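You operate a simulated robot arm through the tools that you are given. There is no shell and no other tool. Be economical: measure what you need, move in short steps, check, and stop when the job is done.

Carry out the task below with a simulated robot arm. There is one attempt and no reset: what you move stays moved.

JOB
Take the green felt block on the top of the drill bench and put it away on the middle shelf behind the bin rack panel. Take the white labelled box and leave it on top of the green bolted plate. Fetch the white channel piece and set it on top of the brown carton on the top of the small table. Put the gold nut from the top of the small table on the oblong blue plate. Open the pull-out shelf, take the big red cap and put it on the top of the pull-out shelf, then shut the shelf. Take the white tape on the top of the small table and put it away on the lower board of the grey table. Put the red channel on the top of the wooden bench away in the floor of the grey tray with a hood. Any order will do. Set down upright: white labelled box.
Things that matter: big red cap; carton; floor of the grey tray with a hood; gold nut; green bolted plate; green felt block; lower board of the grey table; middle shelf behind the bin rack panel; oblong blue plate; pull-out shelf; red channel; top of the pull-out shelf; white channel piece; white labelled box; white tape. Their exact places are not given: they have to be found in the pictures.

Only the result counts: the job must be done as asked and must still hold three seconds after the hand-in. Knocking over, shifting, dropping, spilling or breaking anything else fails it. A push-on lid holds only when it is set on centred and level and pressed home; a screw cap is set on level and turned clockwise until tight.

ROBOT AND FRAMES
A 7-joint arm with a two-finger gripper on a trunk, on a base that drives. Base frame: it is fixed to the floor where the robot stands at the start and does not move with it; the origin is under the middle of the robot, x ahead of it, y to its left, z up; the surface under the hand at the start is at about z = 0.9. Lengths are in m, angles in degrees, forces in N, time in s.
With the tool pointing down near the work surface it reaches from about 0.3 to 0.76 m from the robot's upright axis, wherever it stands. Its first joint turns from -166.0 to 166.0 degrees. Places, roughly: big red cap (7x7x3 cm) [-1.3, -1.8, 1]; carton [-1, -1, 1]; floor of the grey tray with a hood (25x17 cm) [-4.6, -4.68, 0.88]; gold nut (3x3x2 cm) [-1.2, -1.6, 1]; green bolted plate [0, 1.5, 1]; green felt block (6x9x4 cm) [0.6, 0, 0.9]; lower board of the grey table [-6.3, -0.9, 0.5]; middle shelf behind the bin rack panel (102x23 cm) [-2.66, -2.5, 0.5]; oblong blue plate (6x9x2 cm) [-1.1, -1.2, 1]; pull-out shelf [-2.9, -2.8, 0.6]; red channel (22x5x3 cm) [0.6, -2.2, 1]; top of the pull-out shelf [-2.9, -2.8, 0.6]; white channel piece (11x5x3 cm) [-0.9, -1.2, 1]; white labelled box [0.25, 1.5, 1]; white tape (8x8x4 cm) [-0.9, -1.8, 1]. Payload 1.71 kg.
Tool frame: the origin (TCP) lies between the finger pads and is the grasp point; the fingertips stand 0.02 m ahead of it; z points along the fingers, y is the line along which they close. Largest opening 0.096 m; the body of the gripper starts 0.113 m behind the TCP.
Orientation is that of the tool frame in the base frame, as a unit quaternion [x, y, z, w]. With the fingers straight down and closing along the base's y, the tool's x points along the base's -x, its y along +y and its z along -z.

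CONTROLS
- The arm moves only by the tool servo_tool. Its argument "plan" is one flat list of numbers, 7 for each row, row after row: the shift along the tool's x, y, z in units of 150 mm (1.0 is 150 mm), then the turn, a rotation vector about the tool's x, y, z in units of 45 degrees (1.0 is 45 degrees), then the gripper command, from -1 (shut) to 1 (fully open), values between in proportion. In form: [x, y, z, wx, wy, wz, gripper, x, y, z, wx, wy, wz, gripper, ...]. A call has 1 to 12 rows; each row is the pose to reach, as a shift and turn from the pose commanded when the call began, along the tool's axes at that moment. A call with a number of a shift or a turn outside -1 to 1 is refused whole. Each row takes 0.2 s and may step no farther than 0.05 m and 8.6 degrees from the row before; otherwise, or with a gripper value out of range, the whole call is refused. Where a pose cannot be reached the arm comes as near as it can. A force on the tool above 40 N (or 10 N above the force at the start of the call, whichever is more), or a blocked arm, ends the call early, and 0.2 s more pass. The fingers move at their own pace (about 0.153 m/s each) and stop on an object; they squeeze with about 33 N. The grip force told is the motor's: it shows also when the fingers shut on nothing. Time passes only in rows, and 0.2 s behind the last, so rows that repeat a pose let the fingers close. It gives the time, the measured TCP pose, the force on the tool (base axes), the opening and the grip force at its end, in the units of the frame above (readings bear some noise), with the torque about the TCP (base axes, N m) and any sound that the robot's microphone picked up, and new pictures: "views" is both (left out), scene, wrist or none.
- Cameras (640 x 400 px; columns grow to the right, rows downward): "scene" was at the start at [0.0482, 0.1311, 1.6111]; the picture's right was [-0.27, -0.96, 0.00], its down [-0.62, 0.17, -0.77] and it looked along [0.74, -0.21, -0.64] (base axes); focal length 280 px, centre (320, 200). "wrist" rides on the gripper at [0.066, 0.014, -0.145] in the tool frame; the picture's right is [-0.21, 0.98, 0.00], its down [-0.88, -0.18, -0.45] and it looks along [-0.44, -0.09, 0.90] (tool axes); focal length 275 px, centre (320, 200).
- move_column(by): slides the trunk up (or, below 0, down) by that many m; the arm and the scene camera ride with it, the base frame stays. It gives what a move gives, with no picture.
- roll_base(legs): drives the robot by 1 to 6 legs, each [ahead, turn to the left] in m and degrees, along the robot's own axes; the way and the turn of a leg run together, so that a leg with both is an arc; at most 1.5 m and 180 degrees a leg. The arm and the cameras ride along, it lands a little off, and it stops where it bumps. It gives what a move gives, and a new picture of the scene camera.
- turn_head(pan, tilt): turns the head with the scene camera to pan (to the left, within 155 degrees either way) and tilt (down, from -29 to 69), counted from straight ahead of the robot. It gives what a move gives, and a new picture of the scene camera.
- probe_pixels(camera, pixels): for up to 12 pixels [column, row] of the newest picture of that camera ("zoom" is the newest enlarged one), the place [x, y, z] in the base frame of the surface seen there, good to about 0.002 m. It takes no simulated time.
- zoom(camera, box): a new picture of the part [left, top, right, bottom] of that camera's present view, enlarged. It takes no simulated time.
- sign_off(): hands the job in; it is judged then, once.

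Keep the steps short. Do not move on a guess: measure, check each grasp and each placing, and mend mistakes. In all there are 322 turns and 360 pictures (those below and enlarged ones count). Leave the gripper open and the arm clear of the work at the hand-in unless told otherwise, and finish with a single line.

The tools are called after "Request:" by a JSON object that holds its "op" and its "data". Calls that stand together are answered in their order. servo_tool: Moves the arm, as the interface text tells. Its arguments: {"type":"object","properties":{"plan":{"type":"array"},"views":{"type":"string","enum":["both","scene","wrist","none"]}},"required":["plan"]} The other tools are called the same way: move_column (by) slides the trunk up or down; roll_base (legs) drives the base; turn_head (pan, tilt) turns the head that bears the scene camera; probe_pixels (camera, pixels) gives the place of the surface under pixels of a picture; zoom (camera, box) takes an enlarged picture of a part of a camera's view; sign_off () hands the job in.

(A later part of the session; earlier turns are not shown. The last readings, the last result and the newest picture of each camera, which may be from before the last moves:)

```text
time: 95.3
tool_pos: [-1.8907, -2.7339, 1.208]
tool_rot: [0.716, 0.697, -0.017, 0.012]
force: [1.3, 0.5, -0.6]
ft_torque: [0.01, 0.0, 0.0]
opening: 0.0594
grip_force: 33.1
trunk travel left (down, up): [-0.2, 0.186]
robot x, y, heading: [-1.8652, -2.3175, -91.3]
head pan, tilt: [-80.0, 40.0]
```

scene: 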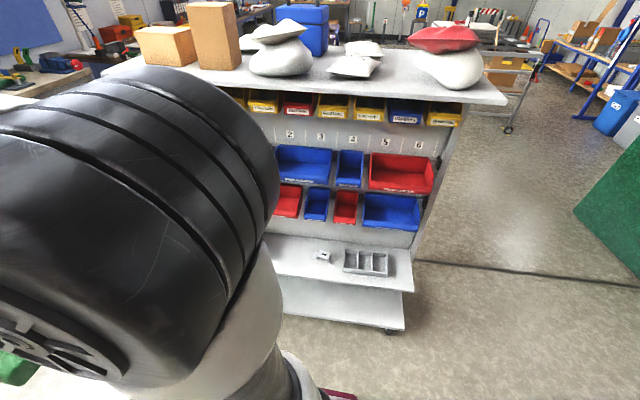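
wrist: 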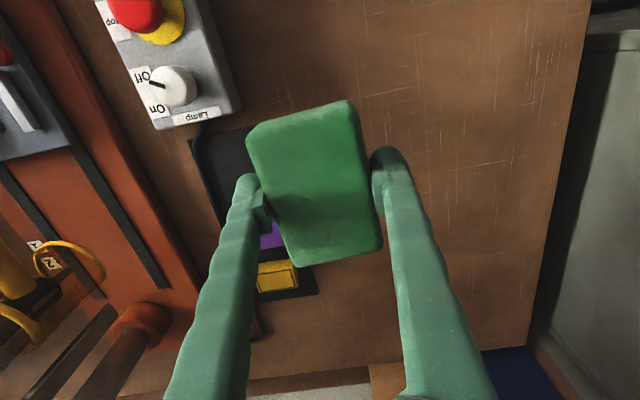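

Request:
{"op": "roll_base", "data": {"legs": [[0, -88.7]]}}

Request:
{"op": "turn_head", "data": {"pan": 22, "tilt": 45}}

Request:
{"op": "turn_head", "data": {"pan": -22, "tilt": 45}}

```text
time: 100.1
tool_pos: [-2.2869, -2.3098, 1.2077]
tool_rot: [1.0, 0.002, -0.019, -0.003]
force: [0.4, 1.1, -0.4]
ft_torque: [0.03, -0.01, -0.02]
opening: 0.0593
grip_force: 32.8
trunk travel left (down, up): [-0.2, 0.186]
robot x, y, heading: [-1.8686, -2.3217, -179.8]
head pan, tilt: [-80.0, 40.0]
```

scene: 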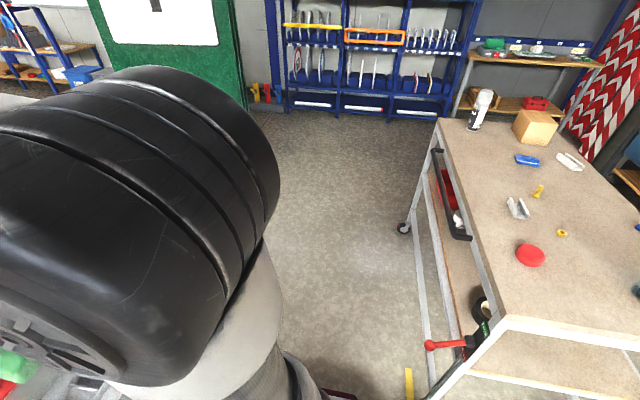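

```text
time: 101.9
tool_pos: [-2.2677, -2.3092, 1.2143]
tool_rot: [1.0, 0.003, -0.027, -0.002]
force: [0.3, 0.6, -0.5]
ft_torque: [-0.03, -0.02, -0.04]
opening: 0.0593
grip_force: 32.9
trunk travel left (down, up): [-0.2, 0.186]
robot x, y, heading: [-1.8701, -2.3224, -179.7]
head pan, tilt: [22.0, 45.0]
```

scene: 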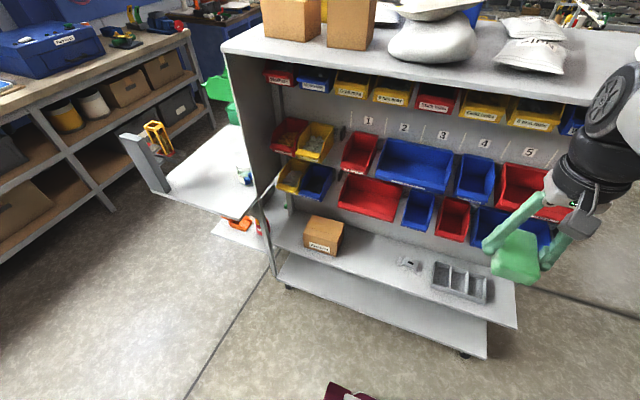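

```text
time: 103.0
tool_pos: [-2.2668, -2.3091, 1.2122]
tool_rot: [1.0, 0.003, -0.028, -0.004]
force: [0.1, 0.8, 0.0]
ft_torque: [0.02, -0.01, 0.01]
opening: 0.0593
grip_force: 33.0
trunk travel left (down, up): [-0.2, 0.186]
robot x, y, heading: [-1.8694, -2.3209, -179.7]
head pan, tilt: [-22.0, 45.0]
```

scene: 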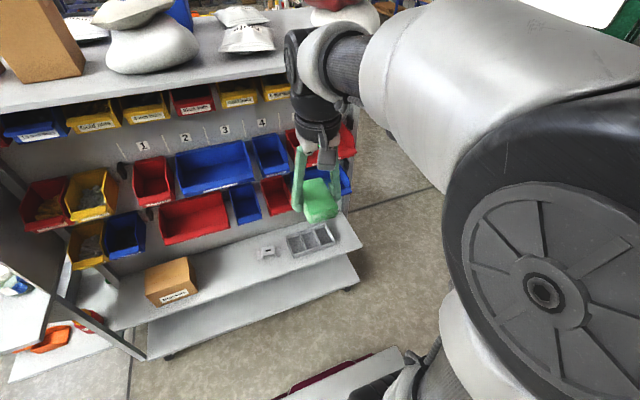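

Request:
{"op": "zoom", "data": {"camera": "scene", "box": [0, 140, 380, 380]}}

Request:
{"op": "probe_pixels", "data": {"camera": "scene", "pixels": [[190, 240], [215, 290], [225, 265], [205, 265], [195, 244], [250, 222], [165, 232], [265, 252], [185, 290], [300, 240], [240, 185], [345, 255]]}}

```text
1.67 times, centred on (190, 260) of scene
```

zoom: 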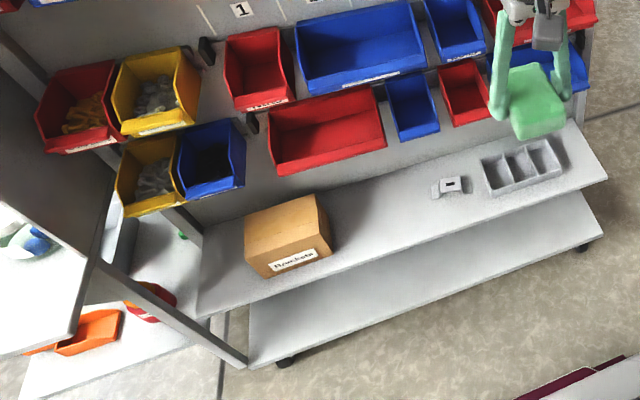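

```text
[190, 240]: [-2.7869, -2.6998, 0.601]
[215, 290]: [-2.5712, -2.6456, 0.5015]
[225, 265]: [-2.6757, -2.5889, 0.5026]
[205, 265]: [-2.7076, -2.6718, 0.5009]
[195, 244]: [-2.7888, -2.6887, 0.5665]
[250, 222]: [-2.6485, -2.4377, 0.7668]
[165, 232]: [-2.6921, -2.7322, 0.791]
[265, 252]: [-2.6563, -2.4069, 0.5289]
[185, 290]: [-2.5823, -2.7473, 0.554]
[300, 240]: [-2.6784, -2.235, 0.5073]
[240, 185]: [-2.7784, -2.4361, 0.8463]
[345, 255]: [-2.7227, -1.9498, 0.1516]
```

Request:
{"op": "roll_base", "data": {"legs": [[0.12, 0]]}}

Request:
{"op": "move_column", "data": {"by": -0.2}}

Request:
{"op": "servo_tool", "data": {"plan": [0, 0.2, 0.15, 0, 0, 0, -1, 0, 0.4, 0.3, 0, 0, 0, -1, 0, 0.6, 0.45, 0, 0, 0, -1, 0, 0.8, 0.6, 0, 0, 0, -1, 0, 1, 0.75, 0, 0, 0, -1, 0, 1, 1, 0, 0, 0, -1, 0, 1, 1, 0, 0, 0, -1]}}

```text
time: 104.3
tool_pos: [-2.3742, -2.3095, 1.2178]
tool_rot: [0.999, 0.002, -0.033, -0.003]
force: [-1.4, -0.3, -0.7]
ft_torque: [-0.02, -0.21, -0.02]
opening: 0.0591
grip_force: 33.1
trunk travel left (down, up): [-0.2, 0.186]
robot x, y, heading: [-1.9843, -2.3234, -179.7]
head pan, tilt: [-22.0, 45.0]
```

scene: 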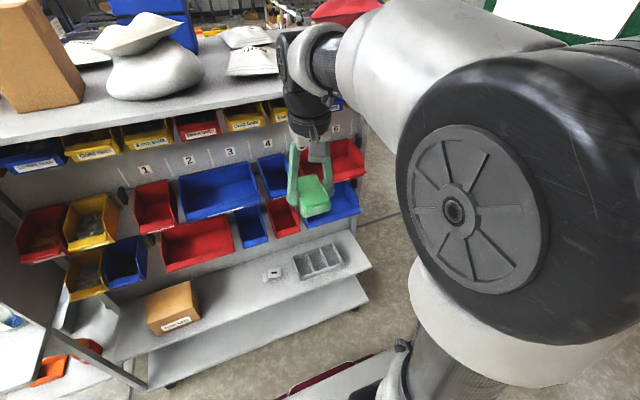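

```text
time: 106.5
tool_pos: [-2.3981, -2.3088, 1.0099]
tool_rot: [1.0, 0.001, -0.024, -0.004]
force: [1.9, 0.4, 0.7]
ft_torque: [0.02, 0.2, 0.02]
opening: 0.0592
grip_force: 33.0
trunk travel left (down, up): [0.0, 0.386]
robot x, y, heading: [-1.9866, -2.3226, -179.8]
head pan, tilt: [-22.0, 45.0]
```

```text
time: 108.1
tool_pos: [-2.4037, -2.4585, 0.8588]
tool_rot: [1.0, 0.001, -0.024, -0.003]
force: [-0.9, -0.6, -0.7]
ft_torque: [0.0, -0.02, 0.01]
opening: 0.0595
grip_force: 33.1
trunk travel left (down, up): [0.0, 0.386]
robot x, y, heading: [-1.9853, -2.3223, -179.8]
head pan, tilt: [-22.0, 45.0]
```

scene: 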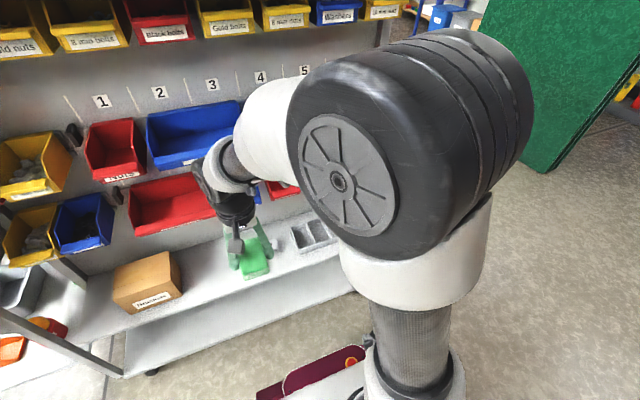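
wrist: 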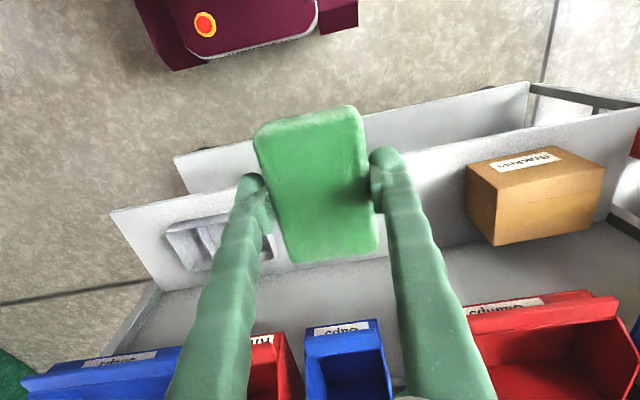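

Request:
{"op": "servo_tool", "data": {"plan": [0, 0.2, 0.15, 0, -0.1, 0, -1, 0, 0.4, 0.3, 0, -0.2, 0, -1, 0, 0.68, 0.45, 0, -0.3, 0, -1, 0, 0.68, 0.7, 0, -0.4, 0, -1, 0, 0.68, 1, 0, -0.4, 0, -1, 0, 0.68, 1, 0, -0.4, 0, -1]}}

```text
time: 109.5
tool_pos: [-2.4113, -2.5577, 0.7099]
tool_rot: [0.984, 0.001, -0.179, -0.002]
force: [-0.1, -1.1, -1.1]
ft_torque: [0.03, -0.03, 0.0]
opening: 0.0593
grip_force: 32.8
trunk travel left (down, up): [0.0, 0.386]
robot x, y, heading: [-1.9904, -2.3237, -180.0]
head pan, tilt: [-22.0, 45.0]
```

scene: 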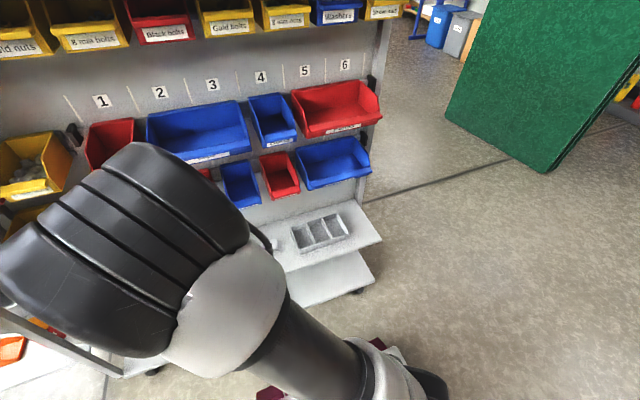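
wrist: 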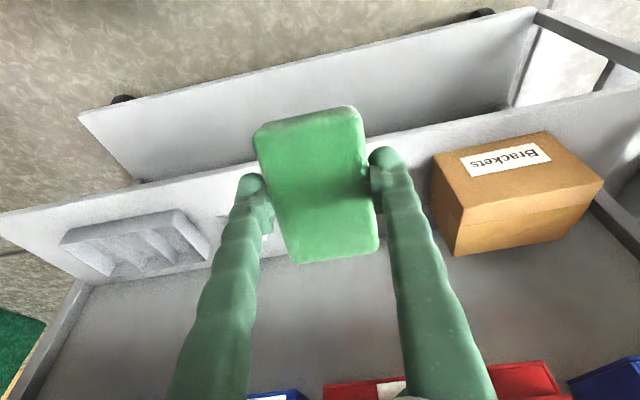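

Request:
{"op": "servo_tool", "data": {"plan": [-0.19, 0, 0.21, 0, 0, 0, -1, -0.38, 0, 0.42, 0, 0, 0, -1, -0.57, 0, 0.64, 0, 0, 0, -1, -0.75, 0, 0.85, 0, 0, 0, -1, -0.75, 0, 0.85, 0, 0, 0, -1]}}

```text
time: 110.7
tool_pos: [-2.5618, -2.5591, 0.6289]
tool_rot: [0.984, 0.002, -0.179, -0.001]
force: [-0.5, -0.1, 0.2]
ft_torque: [0.0, -0.01, 0.0]
opening: 0.0591
grip_force: 32.6
trunk travel left (down, up): [0.0, 0.386]
robot x, y, heading: [-1.9882, -2.3201, -179.8]
head pan, tilt: [-22.0, 45.0]
```

scene: 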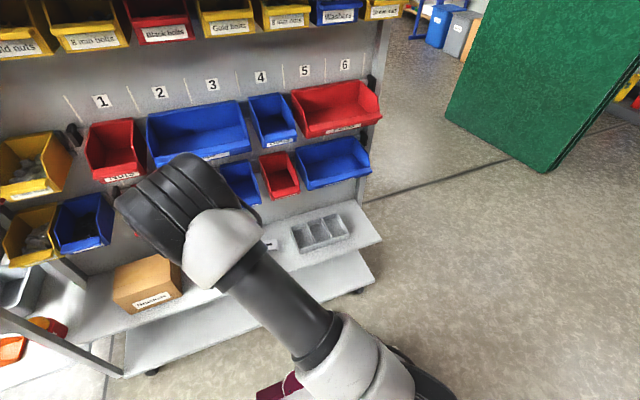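
wrist: 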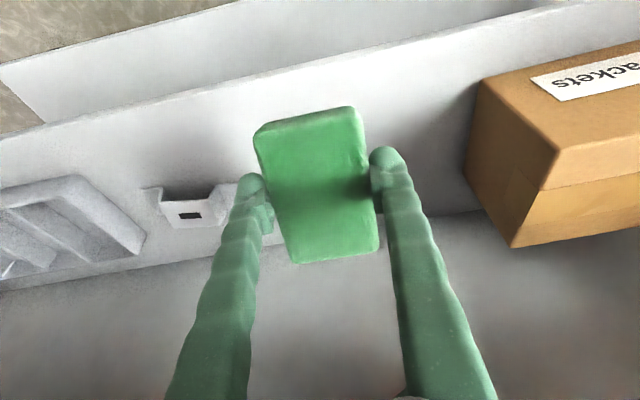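

Request:
{"op": "servo_tool", "data": {"plan": [-0.1, 0, 0.25, 0, 0, 0, -1, -0.2, 0, 0.5, 0, 0, 0, -1, -0.206, 0, 0.6, 0, 0, 0, -1, -0.206, 0, 0.68, 0, 0, 0, -1, -0.206, 0, 0.68, 0, 0, 0, -1]}}

```text
time: 111.9
tool_pos: [-2.6254, -2.5582, 0.5449]
tool_rot: [0.984, 0.001, -0.179, -0.004]
force: [0.5, 0.1, -0.3]
ft_torque: [-0.03, -0.02, 0.0]
opening: 0.059
grip_force: 32.7
trunk travel left (down, up): [0.0, 0.386]
robot x, y, heading: [-1.9889, -2.3255, -179.7]
head pan, tilt: [-22.0, 45.0]
```

scene: 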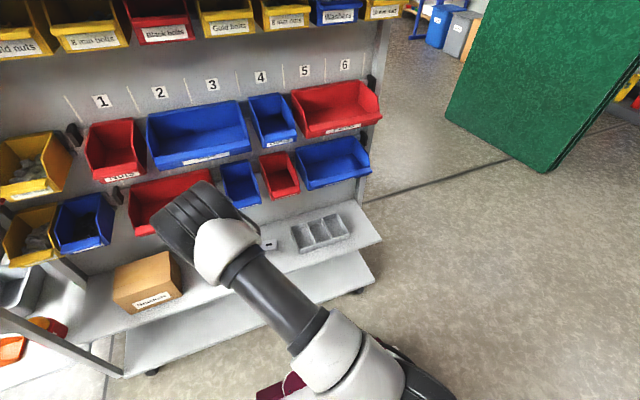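
wrist: 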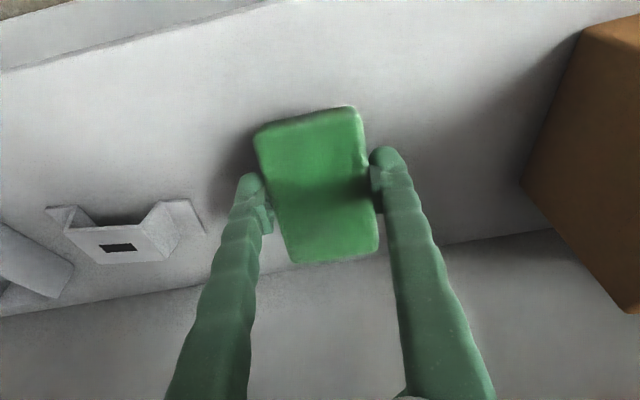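

Request:
{"op": "servo_tool", "data": {"plan": [0.01, 0, 0.03, 0, 0, 0, -1, 0.01, 0, 0.03, 0, 0, 0, 0.4, 0.01, 0, 0.03, 0, 0, 0, 0.8, 0.01, 0, 0.03, 0, 0, 0, 0.9, 0.01, 0, 0.03, 0, 0, 0, 0.9]}}

```text
time: 113.1
tool_pos: [-2.6264, -2.5589, 0.5405]
tool_rot: [0.984, 0.002, -0.179, -0.004]
force: [-1.0, -0.5, -0.1]
ft_torque: [-0.01, 0.0, 0.01]
opening: 0.0911
grip_force: 0.1
trunk travel left (down, up): [0.0, 0.386]
robot x, y, heading: [-1.9823, -2.3222, -179.8]
head pan, tilt: [-22.0, 45.0]
```

scene: 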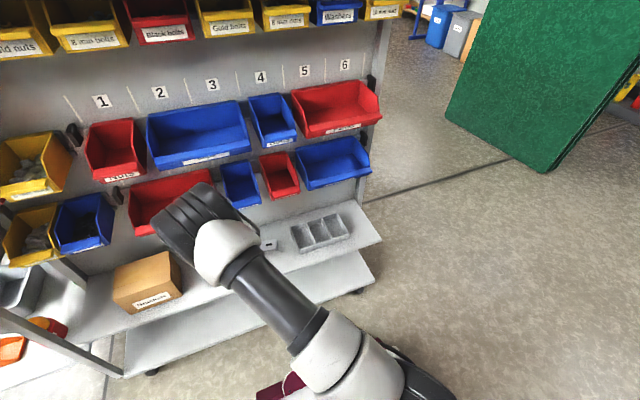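
wrist: 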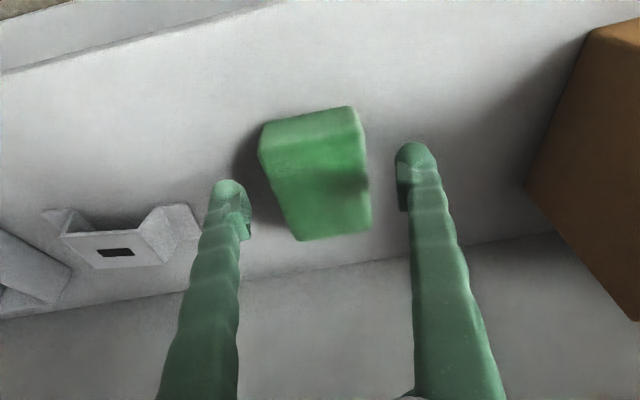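

Block is flat on the shelf. Backing the hand out along its own axis.

Request:
{"op": "servo_tool", "data": {"plan": [0, 0, -0.3, 0, 0, 0, 1, 0, 0, -0.6, 0, 0, 0, 1, 0.2, 0, -0.8, 0, 0, 0, 1, 0.5, 0, -0.9, 0, 0, 0, 1, 0.8, 0, -1, 0, 0, 0, 1, 1, 0, -1, 0, 0.1, 0, 1, 1, 0, -1, 0, 0.2, 0, 1, 1, 0, -1, 0, 0.3, 0, 1, 1, 0, -1, 0, 0.45, 0, 1]}}

```text
time: 115.1
tool_pos: [-2.4318, -2.559, 0.6278]
tool_rot: [1.0, 0.003, -0.003, -0.003]
force: [-0.2, -0.5, -0.5]
ft_torque: [0.02, 0.02, 0.01]
opening: 0.0962
grip_force: 0.1
trunk travel left (down, up): [0.0, 0.386]
robot x, y, heading: [-1.9887, -2.3265, -179.9]
head pan, tilt: [-22.0, 45.0]
```

scene: 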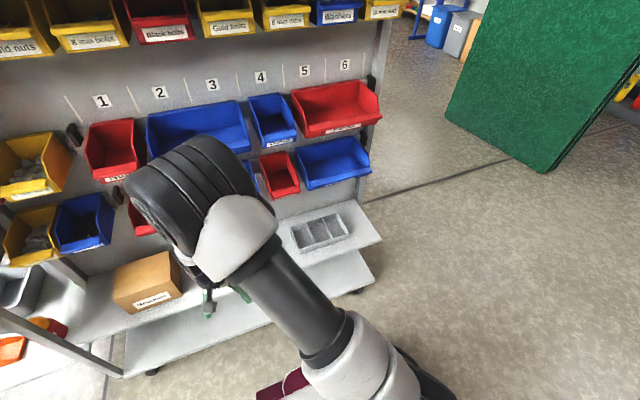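
wrist: 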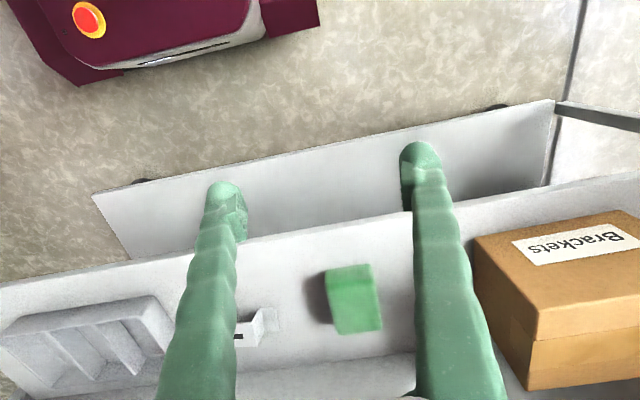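

Request:
{"op": "move_column", "data": {"by": 0.2}}

Request:
{"op": "servo_tool", "data": {"plan": [0, -0.2, -0.2, 0, 0, 0, 1, 0, -0.4, -0.4, 0, 0, 0, 1, 0, -0.6, -0.6, 0, 0, 0, 1, 0, -0.8, -0.8, 0, 0, 0, 1, 0, -1, -1, 0, 0, 0, 1, 0, -1, -1, 0, 0, 0, 1], "views": "none"}}

Request:
{"op": "turn_head", "data": {"pan": 50, "tilt": 45}}

```text
time: 117.2
tool_pos: [-2.432, -2.5583, 0.8276]
tool_rot: [1.0, 0.001, -0.004, -0.003]
force: [0.7, -0.2, -0.1]
ft_torque: [0.02, -0.02, 0.0]
opening: 0.0963
grip_force: 0.1
trunk travel left (down, up): [-0.2, 0.186]
robot x, y, heading: [-1.9853, -2.3206, -179.7]
head pan, tilt: [-22.0, 45.0]
```

```text
time: 118.7
tool_pos: [-2.4319, -2.4096, 0.976]
tool_rot: [1.0, 0.002, -0.004, -0.001]
force: [-0.4, -0.1, 0.4]
ft_torque: [0.01, 0.0, -0.01]
opening: 0.096
grip_force: 0.0
trunk travel left (down, up): [-0.2, 0.186]
robot x, y, heading: [-1.9886, -2.322, -179.6]
head pan, tilt: [-22.0, 45.0]
```

```text
time: 120.1
tool_pos: [-2.4327, -2.4106, 0.9764]
tool_rot: [1.0, 0.002, -0.003, -0.002]
force: [-0.4, 0.1, -0.7]
ft_torque: [0.04, 0.0, 0.0]
opening: 0.0961
grip_force: 0.1
trunk travel left (down, up): [-0.2, 0.186]
robot x, y, heading: [-1.987, -2.3223, -179.7]
head pan, tilt: [50.0, 45.0]
```

scene: 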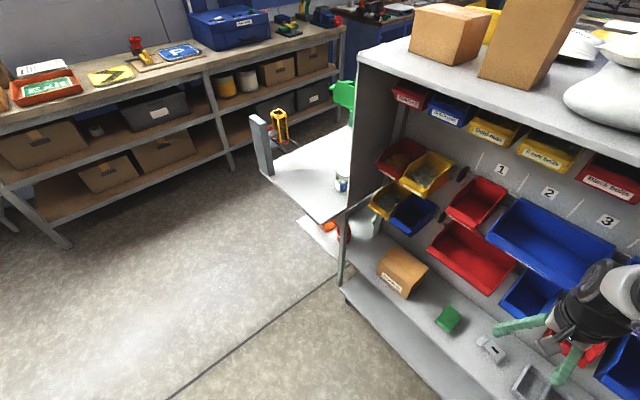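

Request:
{"op": "roll_base", "data": {"legs": [[-0.12, 0], [0, -90], [1.2, 0], [0, 90], [1.3, 0]]}}

Request:
{"op": "turn_head", "data": {"pan": 80, "tilt": 30}}

```text
time: 143.1
tool_pos: [-3.6086, -1.2046, 0.977]
tool_rot: [1.0, -0.002, -0.002, -0.002]
force: [0.7, 0.6, 0.3]
ft_torque: [0.01, -0.01, 0.03]
opening: 0.0962
grip_force: 0.0
trunk travel left (down, up): [-0.2, 0.186]
robot x, y, heading: [-3.1644, -1.1182, 179.6]
head pan, tilt: [50.0, 45.0]
```

scene: 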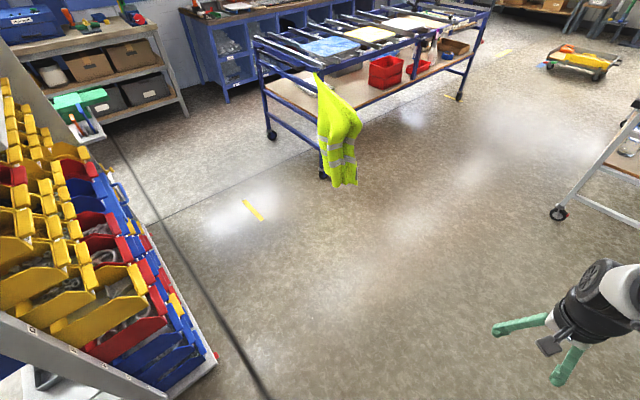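

```text
time: 144.1
tool_pos: [-3.5945, -1.2045, 0.984]
tool_rot: [1.0, -0.003, -0.012, -0.003]
force: [0.0, 0.2, 0.2]
ft_torque: [0.0, 0.02, -0.04]
opening: 0.0962
grip_force: 0.1
trunk travel left (down, up): [-0.2, 0.186]
robot x, y, heading: [-3.1609, -1.1152, 179.5]
head pan, tilt: [80.0, 30.0]
```

scene: 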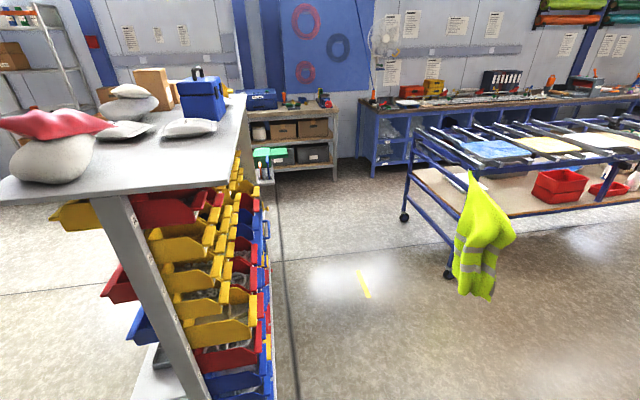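

Request:
{"op": "probe_pixels", "data": {"camera": "scene", "pixels": [[450, 272], [404, 215], [480, 295], [273, 390], [262, 180], [330, 170], [240, 330]]}}

Request:
{"op": "roll_base", "data": {"legs": [[0.35, 0], [0, 90]]}}

Request:
{"op": "turn_head", "data": {"pan": 45, "tilt": 35}}

```text
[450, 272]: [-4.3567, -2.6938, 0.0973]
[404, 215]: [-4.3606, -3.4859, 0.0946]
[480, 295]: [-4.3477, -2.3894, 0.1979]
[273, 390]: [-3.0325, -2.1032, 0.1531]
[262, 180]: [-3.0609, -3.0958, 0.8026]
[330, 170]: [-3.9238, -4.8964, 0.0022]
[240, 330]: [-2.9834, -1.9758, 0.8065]
```

```text
time: 151.1
tool_pos: [-3.4241, -1.5487, 0.9831]
tool_rot: [0.706, 0.708, -0.01, 0.006]
force: [0.0, -0.3, 0.8]
ft_torque: [0.02, 0.02, 0.03]
opening: 0.0959
grip_force: 0.0
trunk travel left (down, up): [-0.2, 0.186]
robot x, y, heading: [-3.5195, -1.1186, -89.6]
head pan, tilt: [80.0, 30.0]
```

scene: 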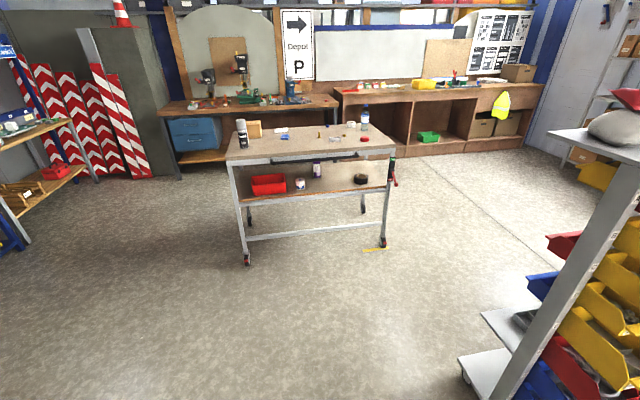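

```text
time: 152.1
tool_pos: [-3.4239, -1.533, 0.9902]
tool_rot: [0.706, 0.708, -0.015, 0.012]
force: [0.3, 0.5, -0.1]
ft_torque: [-0.03, 0.0, -0.02]
opening: 0.0962
grip_force: 0.0
trunk travel left (down, up): [-0.2, 0.186]
robot x, y, heading: [-3.5162, -1.118, -89.6]
head pan, tilt: [45.0, 35.0]
```

scene: 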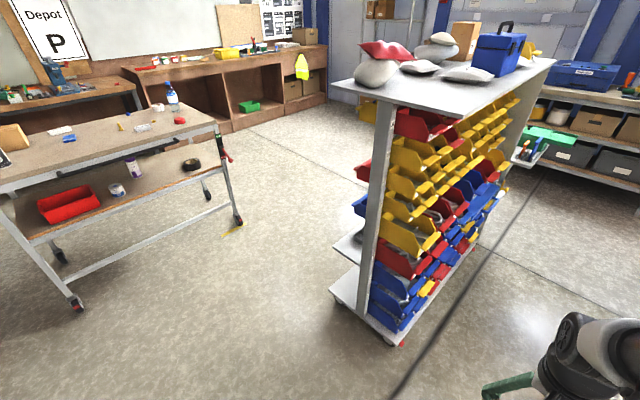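

Request:
{"op": "roll_base", "data": {"legs": [[0, -7], [1.2, 0], [0, 7]]}}

Request:
{"op": "turn_head", "data": {"pan": 75, "tilt": 40}}

```text
time: 159.8
tool_pos: [-3.5643, -2.725, 0.9902]
tool_rot: [0.705, 0.709, -0.016, 0.011]
force: [0.7, 0.3, -0.1]
ft_torque: [0.01, 0.02, -0.03]
opening: 0.0961
grip_force: 0.0
trunk travel left (down, up): [-0.2, 0.186]
robot x, y, heading: [-3.6604, -2.3097, -89.3]
head pan, tilt: [45.0, 35.0]
```

scene: 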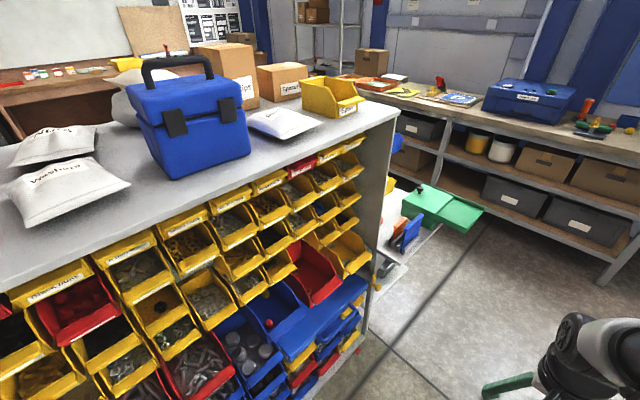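

```text
time: 160.8
tool_pos: [-3.5655, -2.7102, 0.9965]
tool_rot: [0.705, 0.708, -0.019, 0.018]
force: [0.6, 0.1, 0.4]
ft_torque: [-0.03, 0.0, 0.03]
opening: 0.096
grip_force: 0.1
trunk travel left (down, up): [-0.2, 0.186]
robot x, y, heading: [-3.6605, -2.3093, -89.7]
head pan, tilt: [75.0, 40.0]
```

scene: 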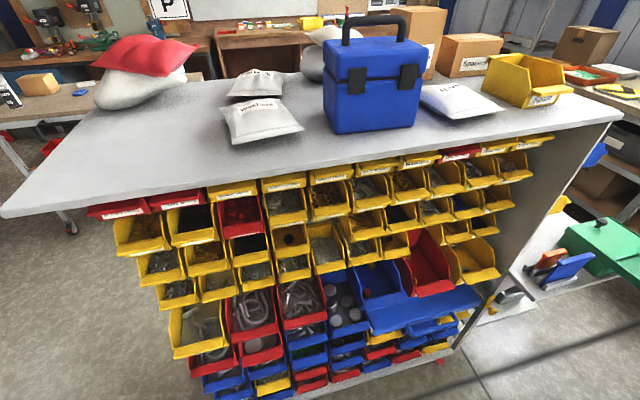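

Request:
{"op": "zoom", "data": {"camera": "scene", "box": [320, 220, 520, 380]}}

Request:
{"op": "probe_pixels", "data": {"camera": "scene", "pixels": [[380, 310], [470, 295], [420, 305], [430, 328], [405, 332], [455, 318], [350, 295], [400, 350], [440, 352], [375, 322], [480, 300]]}}

```text
2.50 times, centred on (420, 300) of scene
```

zoom: 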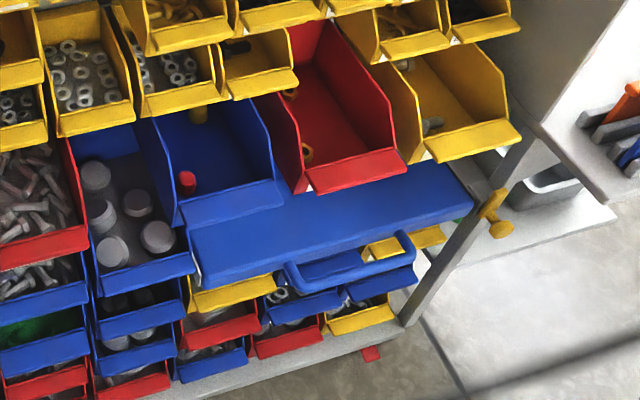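

```text
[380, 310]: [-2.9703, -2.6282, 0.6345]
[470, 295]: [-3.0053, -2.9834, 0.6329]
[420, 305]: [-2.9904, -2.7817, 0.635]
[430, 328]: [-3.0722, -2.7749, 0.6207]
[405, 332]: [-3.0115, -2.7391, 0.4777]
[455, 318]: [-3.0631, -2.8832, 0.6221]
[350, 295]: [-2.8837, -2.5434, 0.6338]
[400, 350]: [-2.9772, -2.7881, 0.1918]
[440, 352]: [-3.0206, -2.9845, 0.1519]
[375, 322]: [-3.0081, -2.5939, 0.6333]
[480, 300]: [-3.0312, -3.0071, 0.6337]
```

Request:
{"op": "roll_base", "data": {"legs": [[0.47, 0], [0, 89.5], [-0.08, 0]]}}

Request:
{"op": "turn_head", "data": {"pan": 18, "tilt": 50}}

Request:
{"op": "servo_tool", "data": {"plan": [0, 0, 0, 0, 0, 0, 1], "views": "wrist"}}

```text
time: 169.0
tool_pos: [-3.3311, -2.6886, 0.9937]
tool_rot: [0.001, 1.0, -0.003, 0.024]
force: [-0.3, -0.9, 0.2]
ft_torque: [-0.01, -0.03, -0.01]
opening: 0.096
grip_force: 0.0
trunk travel left (down, up): [-0.2, 0.186]
robot x, y, heading: [-3.7325, -2.7839, 0.2]
head pan, tilt: [75.0, 40.0]
```

scene: 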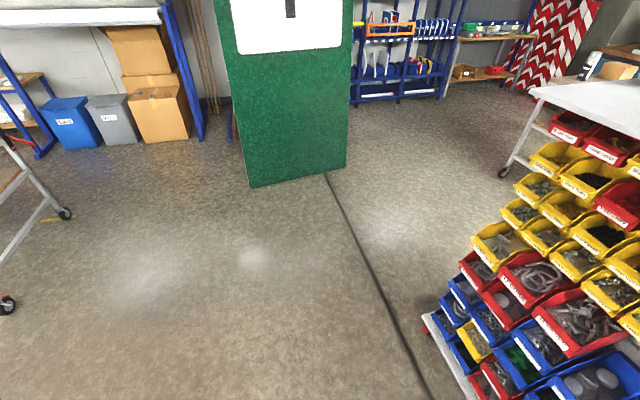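

```text
time: 170.2
tool_pos: [-3.3273, -2.6896, 0.9925]
tool_rot: [0.0, 1.0, -0.002, 0.023]
force: [-0.4, 0.2, 0.2]
ft_torque: [0.03, -0.07, -0.03]
opening: 0.096
grip_force: 0.0
trunk travel left (down, up): [-0.2, 0.186]
robot x, y, heading: [-3.7352, -2.7831, 0.4]
head pan, tilt: [18.0, 50.0]
```

scene: 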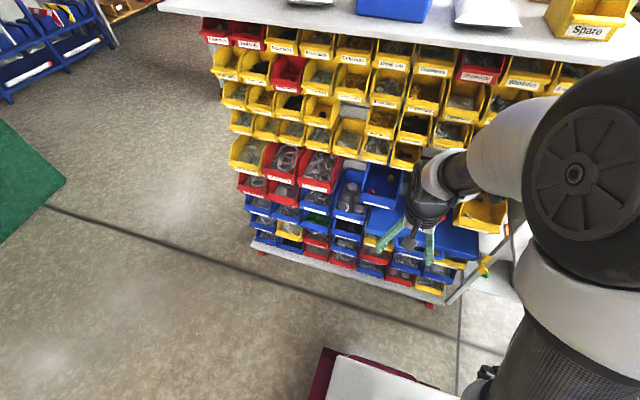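

```text
time: 170.7
tool_pos: [-3.3215, -2.6899, 0.9905]
tool_rot: [0.0, 1.0, -0.002, 0.02]
force: [0.8, 0.4, 0.3]
ft_torque: [0.0, -0.01, -0.01]
opening: 0.096
grip_force: 0.1
trunk travel left (down, up): [-0.2, 0.186]
robot x, y, heading: [-3.7331, -2.7821, 0.5]
head pan, tilt: [18.0, 50.0]
```

wrist: 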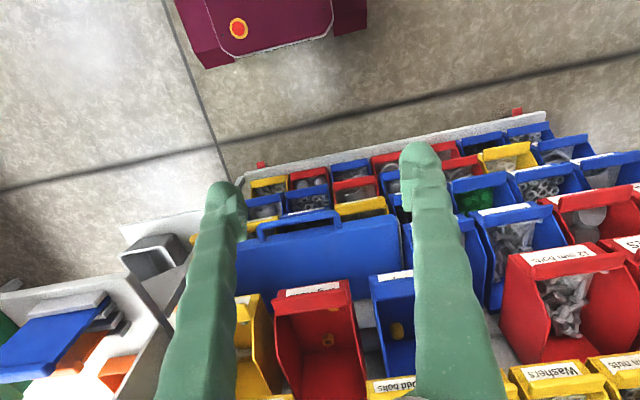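

Handle visible in the wrist view at ~(300,220). Zooming and measuring.

Request:
{"op": "zoom", "data": {"camera": "wrist", "box": [220, 180, 420, 310]}}

Request:
{"op": "probe_pixels", "data": {"camera": "zoom", "pixels": [[250, 105], [180, 120], [320, 92], [125, 148], [380, 110], [250, 135], [240, 160], [100, 200], [560, 150], [300, 230], [150, 270], [500, 215]]}}

```text
3.08 times, centred on (320, 245) of wrist
```

zoom: 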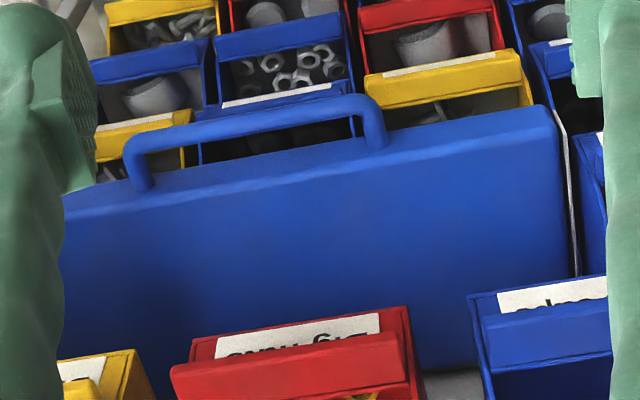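

```text
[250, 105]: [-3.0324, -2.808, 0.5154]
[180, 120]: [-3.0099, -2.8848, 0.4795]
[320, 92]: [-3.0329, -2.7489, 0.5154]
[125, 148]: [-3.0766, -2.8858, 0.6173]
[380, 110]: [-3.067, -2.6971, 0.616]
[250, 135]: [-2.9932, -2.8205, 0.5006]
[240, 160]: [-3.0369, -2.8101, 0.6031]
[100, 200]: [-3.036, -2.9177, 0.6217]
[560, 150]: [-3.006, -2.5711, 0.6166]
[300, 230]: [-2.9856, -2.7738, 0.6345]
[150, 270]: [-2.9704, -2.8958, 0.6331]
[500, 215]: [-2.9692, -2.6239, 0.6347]
```

Request:
{"op": "probe_pixels", "data": {"camera": "zoom", "pixels": [[250, 120], [250, 127], [230, 128], [300, 113], [340, 105], [370, 110], [365, 140], [145, 150], [250, 165], [300, 155], [400, 345], [450, 360]]}}

```text
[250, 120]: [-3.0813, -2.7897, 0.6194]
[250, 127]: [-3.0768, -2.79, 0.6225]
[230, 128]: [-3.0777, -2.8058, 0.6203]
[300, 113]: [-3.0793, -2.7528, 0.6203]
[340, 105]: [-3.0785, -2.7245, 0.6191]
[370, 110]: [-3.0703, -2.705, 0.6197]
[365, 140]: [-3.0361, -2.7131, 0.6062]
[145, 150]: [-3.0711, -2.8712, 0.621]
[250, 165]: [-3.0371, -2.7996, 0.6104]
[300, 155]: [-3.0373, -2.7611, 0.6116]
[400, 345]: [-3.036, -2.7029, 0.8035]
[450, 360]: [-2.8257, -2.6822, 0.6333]
```

Request:
{"op": "move_column", "data": {"by": -0.15}}

Request:
{"op": "servo_tool", "data": {"plan": [0, -0.1, 0, 0, 0, 0.17, 0, 0, -0.2, 0, 0, 0, 0.34, 0, 0, -0.3, 0, 0, 0, 0.51, 0, 0, -0.45, 0, 0, 0, 0.68, 0, 0, -0.6, 0, 0, 0, 0.85, 0, 0, -0.667, 0, 0, 0, 1, -0.375, 0, -0.667, 0, 0, 0, 1, -0.375], "views": "none"}}

Request:
{"op": "servo_tool", "data": {"plan": [0, 0, 0, 0, 0, 0.17, -0.375, 0, 0, 0, 0, 0, 0.34, -0.375, 0, 0, 0, 0, 0, 0.51, -0.375, 0, 0, 0, 0, 0, 0.68, -0.375, 0, 0, 0, 0, 0, 0.85, -0.375, 0, 0, 0, 0, 0, 1, -0.375, 0, 0, 0, 0, 0, 1, -0.375]}}

```text
time: 172.4
tool_pos: [-3.3233, -2.6909, 0.8403]
tool_rot: [0.0, 1.0, -0.001, 0.02]
force: [0.9, -0.3, 0.3]
ft_torque: [0.01, 0.02, 0.04]
opening: 0.0962
grip_force: 0.1
trunk travel left (down, up): [-0.05, 0.336]
robot x, y, heading: [-3.7381, -2.786, 0.6]
head pan, tilt: [18.0, 50.0]
```

```text
time: 174.0
tool_pos: [-3.3226, -2.7907, 0.8395]
tool_rot: [0.384, 0.923, 0.006, 0.02]
force: [-0.7, -0.5, 0.5]
ft_torque: [0.04, 0.01, -0.02]
opening: 0.0301
grip_force: 0.1
trunk travel left (down, up): [-0.05, 0.336]
robot x, y, heading: [-3.7376, -2.7876, 0.5]
head pan, tilt: [18.0, 50.0]
```

```text
time: 175.6
tool_pos: [-3.3221, -2.7903, 0.84]
tool_rot: [0.708, 0.706, 0.013, 0.015]
force: [1.3, 0.2, -0.8]
ft_torque: [0.02, 0.03, 0.01]
opening: 0.0299
grip_force: 0.0
trunk travel left (down, up): [-0.05, 0.336]
robot x, y, heading: [-3.7348, -2.7859, 0.7]
head pan, tilt: [18.0, 50.0]
```

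scene: 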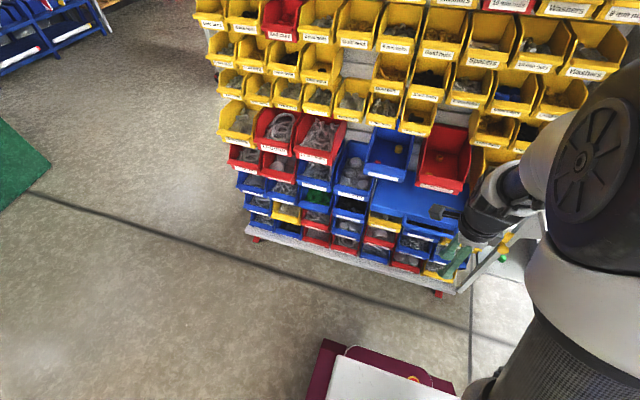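
wrist: 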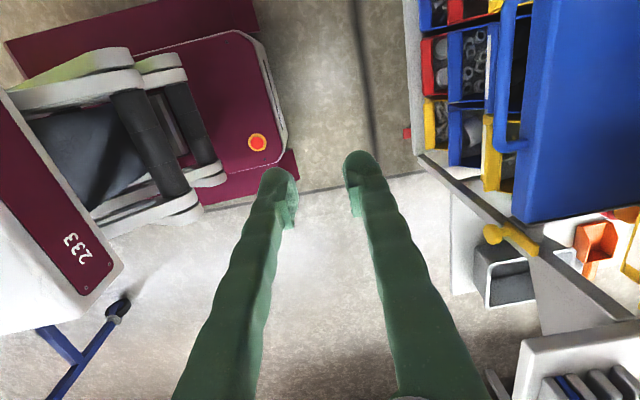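

Request:
{"op": "servo_tool", "data": {"plan": [0, 0.24, 0.175, -0.06, 0, 0, -0.375, 0, 0.49, 0.35, -0.12, 0, 0, -0.375, 0, 0.73, 0.53, -0.18, 0, 0, -0.375, 0, 0.97, 0.7, -0.244, 0, 0, -0.375, 0, 0.97, 0.7, -0.244, 0, 0, -0.375]}}

```text
time: 176.8
tool_pos: [-3.1732, -2.7903, 0.7408]
tool_rot: [0.703, 0.702, 0.081, 0.084]
force: [0.2, -0.7, -0.1]
ft_torque: [0.0, 0.0, 0.01]
opening: 0.03
grip_force: 0.2
trunk travel left (down, up): [-0.05, 0.336]
robot x, y, heading: [-3.7378, -2.786, 0.5]
head pan, tilt: [18.0, 50.0]
```

scene: 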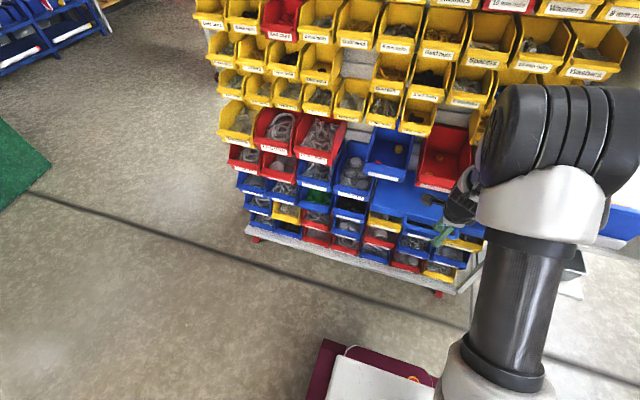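
wrist: 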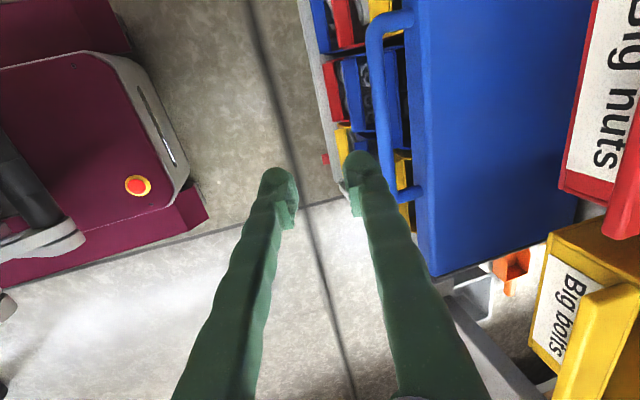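

Request:
{"op": "servo_tool", "data": {"plan": [0, 0.2, 0.14, 0, 0, 0, -0.375, 0, 0.4, 0.28, 0, 0, 0, -0.375, 0, 0.567, 0.41, 0, 0, 0, -0.375, 0, 0.567, 0.41, 0, 0, 0, -0.375]}}

```text
time: 177.8
tool_pos: [-3.0753, -2.7925, 0.7015]
tool_rot: [0.702, 0.702, 0.079, 0.083]
force: [-0.5, 0.3, 0.3]
ft_torque: [-0.02, 0.02, 0.01]
opening: 0.0299
grip_force: 0.0
trunk travel left (down, up): [-0.05, 0.336]
robot x, y, heading: [-3.7373, -2.7857, 0.4]
head pan, tilt: [18.0, 50.0]
```

scene: 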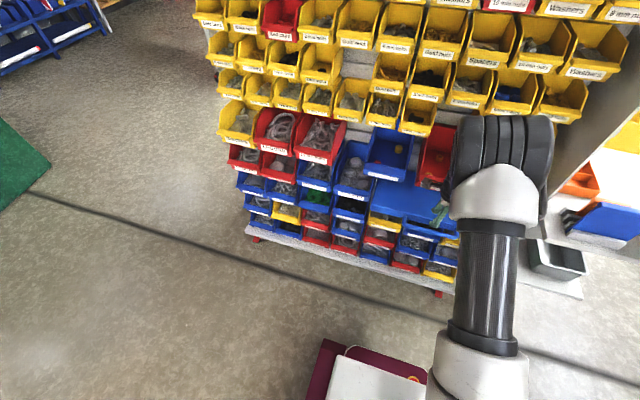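
wrist: 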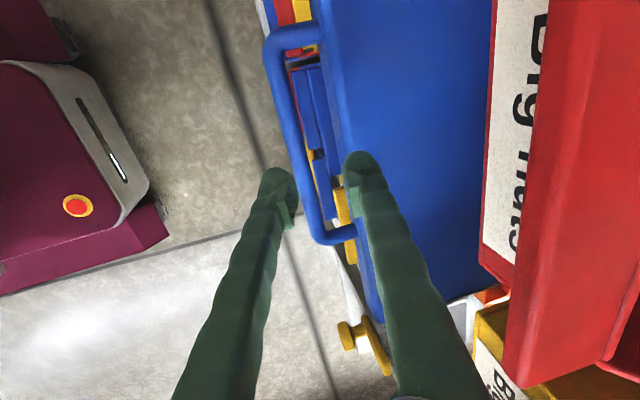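

Request:
{"op": "servo_tool", "data": {"plan": [0, -0.034, 0.14, 0, 0, 0, -0.375, 0, -0.067, 0.28, 0, 0, 0, -0.375, 0, -0.1, 0.42, 0, 0, 0, -0.375, 0, -0.134, 0.56, 0, 0, 0, -0.375, 0, -0.134, 0.56, 0, 0, 0, -0.375]}}

```text
time: 179.0
tool_pos: [-3.0768, -2.7913, 0.6141]
tool_rot: [0.703, 0.702, 0.08, 0.083]
force: [0.1, -0.3, -0.5]
ft_torque: [0.01, 0.0, -0.02]
opening: 0.0302
grip_force: 0.0
trunk travel left (down, up): [-0.05, 0.336]
robot x, y, heading: [-3.7359, -2.7854, 0.5]
head pan, tilt: [18.0, 50.0]
```

scene: 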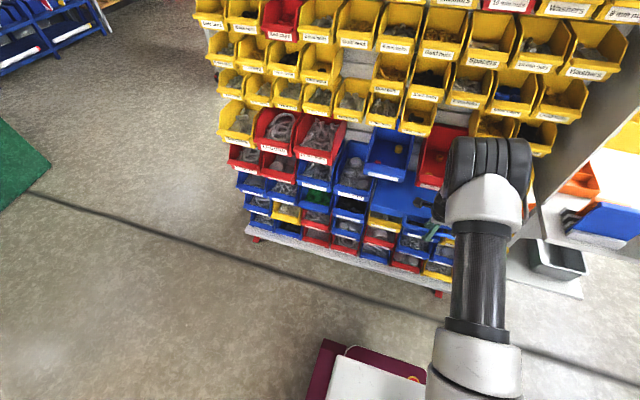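
wrist: 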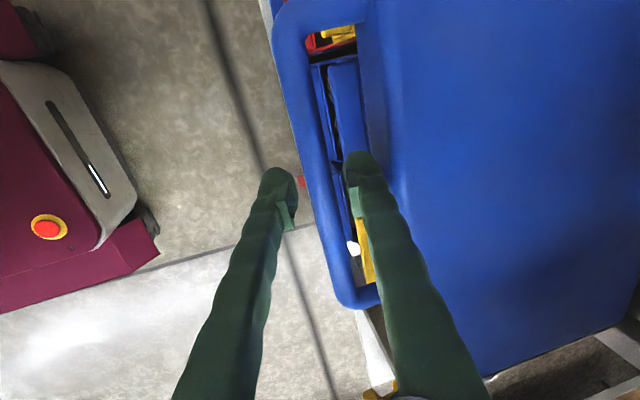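

Bar lies between the fingers. Close on it, then pull.

Request:
{"op": "servo_tool", "data": {"plan": [0, 0, 0, 0, 0, 0, -1, 0, 0, 0, 0, 0, 0, -1, 0, 0, 0, 0, 0, 0, -1], "views": "none"}}

Request:
{"op": "servo_tool", "data": {"plan": [0, -0.1, -0.023, 0, 0, 0, -1, 0, -0.2, -0.046, 0, 0, 0, -1, 0, -0.3, -0.07, 0, 0, 0, -1, 0, -0.4, -0.093, 0, 0, 0, -1, 0, -0.4, -0.093, 0, 0, 0, -1]}}

```text
time: 179.8
tool_pos: [-3.0756, -2.7915, 0.6141]
tool_rot: [0.702, 0.703, 0.08, 0.083]
force: [5.2, -1.1, -2.7]
ft_torque: [-0.13, -0.02, 0.22]
opening: 0.0114
grip_force: 35.0
trunk travel left (down, up): [-0.05, 0.336]
robot x, y, heading: [-3.7342, -2.7841, 0.5]
head pan, tilt: [18.0, 50.0]
```

```text
time: 181.0
tool_pos: [-3.139, -2.7915, 0.6147]
tool_rot: [0.702, 0.702, 0.079, 0.083]
force: [-1.3, -6.0, -0.7]
ft_torque: [-0.11, -0.02, 0.26]
opening: 0.0112
grip_force: 34.4
trunk travel left (down, up): [-0.05, 0.336]
robot x, y, heading: [-3.7362, -2.7845, 0.5]
head pan, tilt: [18.0, 50.0]
```

scene: 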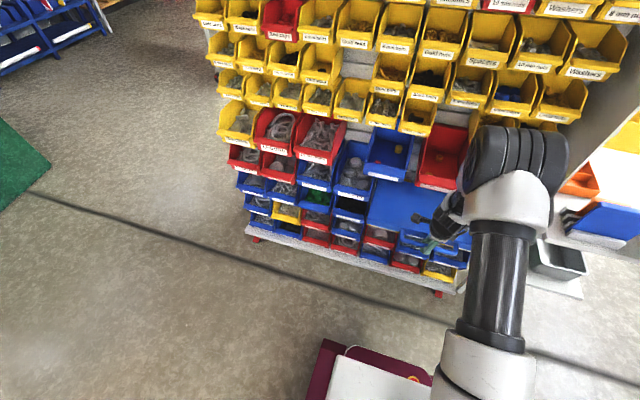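
wrist: 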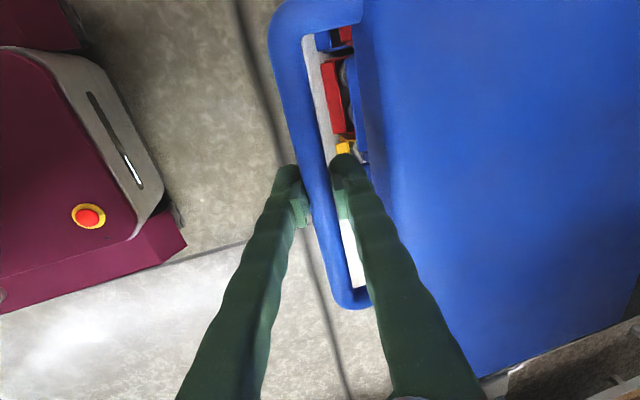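

It slides. Pull further.

Request:
{"op": "servo_tool", "data": {"plan": [0, -0.15, -0.035, 0, 0, 0, -1, 0, -0.3, -0.07, 0, 0, 0, -1, 0, -0.45, -0.105, 0, 0, 0, -1, 0, -0.6, -0.14, 0, 0, 0, -1, 0, -0.75, -0.175, 0, 0, 0, -1, 0, -0.9, -0.21, 0, 0, 0, -1, 0, -0.9, -0.21, 0, 0, 0, -1]}}

```text
time: 182.6
tool_pos: [-3.277, -2.7917, 0.6133]
tool_rot: [0.703, 0.701, 0.08, 0.084]
force: [-2.7, -16.4, 8.3]
ft_torque: [-0.03, 0.04, 0.28]
opening: 0.0116
grip_force: 34.9
trunk travel left (down, up): [-0.05, 0.336]
robot x, y, heading: [-3.7328, -2.7843, 0.5]
head pan, tilt: [18.0, 50.0]
```

scene: 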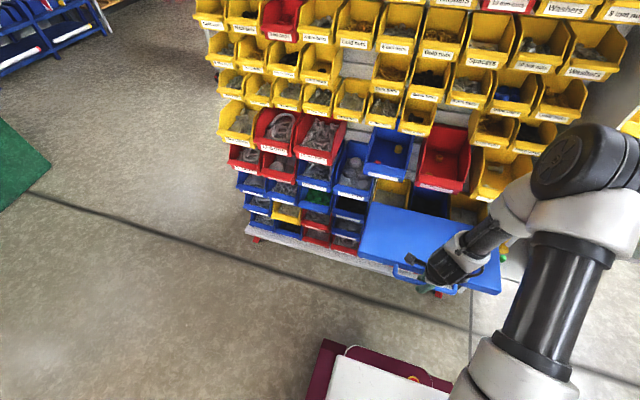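
wrist: 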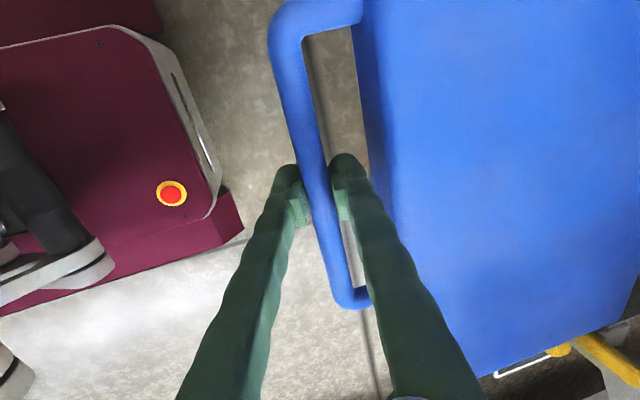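

Request:
{"op": "zoom", "data": {"camera": "scene", "box": [340, 110, 520, 300]}}

Request:
{"op": "probe_pixels", "data": {"camera": "zoom", "pixels": [[150, 240], [150, 250], [280, 265], [330, 270], [120, 290], [200, 330], [310, 320], [400, 300], [150, 225], [300, 250], [250, 300], [110, 380]]}}

```text
2.11 times, centred on (430, 205) of scene
```

zoom: 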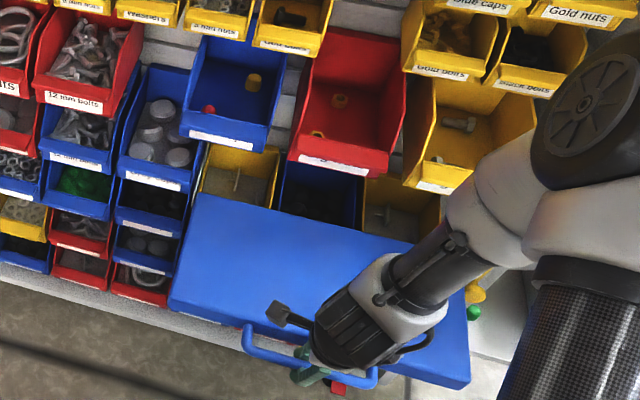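

```text
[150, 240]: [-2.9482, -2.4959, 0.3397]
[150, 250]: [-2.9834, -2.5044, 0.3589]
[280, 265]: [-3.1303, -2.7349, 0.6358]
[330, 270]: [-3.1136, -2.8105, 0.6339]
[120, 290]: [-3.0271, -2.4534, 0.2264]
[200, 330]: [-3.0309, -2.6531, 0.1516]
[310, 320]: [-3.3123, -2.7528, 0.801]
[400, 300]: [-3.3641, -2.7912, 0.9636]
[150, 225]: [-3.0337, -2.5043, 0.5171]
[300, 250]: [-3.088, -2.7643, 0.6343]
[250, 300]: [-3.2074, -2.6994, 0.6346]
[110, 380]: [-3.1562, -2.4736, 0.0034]
```

Request:
{"op": "probe_pixels", "data": {"camera": "zoom", "pixels": [[235, 142], [335, 170], [340, 178], [430, 190], [230, 165], [235, 175], [260, 185], [320, 190], [225, 152], [300, 205], [390, 215], [220, 200]]}}

```text
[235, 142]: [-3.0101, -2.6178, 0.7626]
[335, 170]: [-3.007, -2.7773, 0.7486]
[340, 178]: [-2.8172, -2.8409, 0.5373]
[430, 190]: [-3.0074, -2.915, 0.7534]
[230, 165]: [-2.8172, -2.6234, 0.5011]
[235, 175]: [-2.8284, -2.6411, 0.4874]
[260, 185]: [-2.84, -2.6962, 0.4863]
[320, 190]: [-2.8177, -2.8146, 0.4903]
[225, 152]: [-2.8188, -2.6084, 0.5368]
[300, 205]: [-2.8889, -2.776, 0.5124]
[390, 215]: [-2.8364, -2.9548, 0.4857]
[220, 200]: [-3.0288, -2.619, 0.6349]
```

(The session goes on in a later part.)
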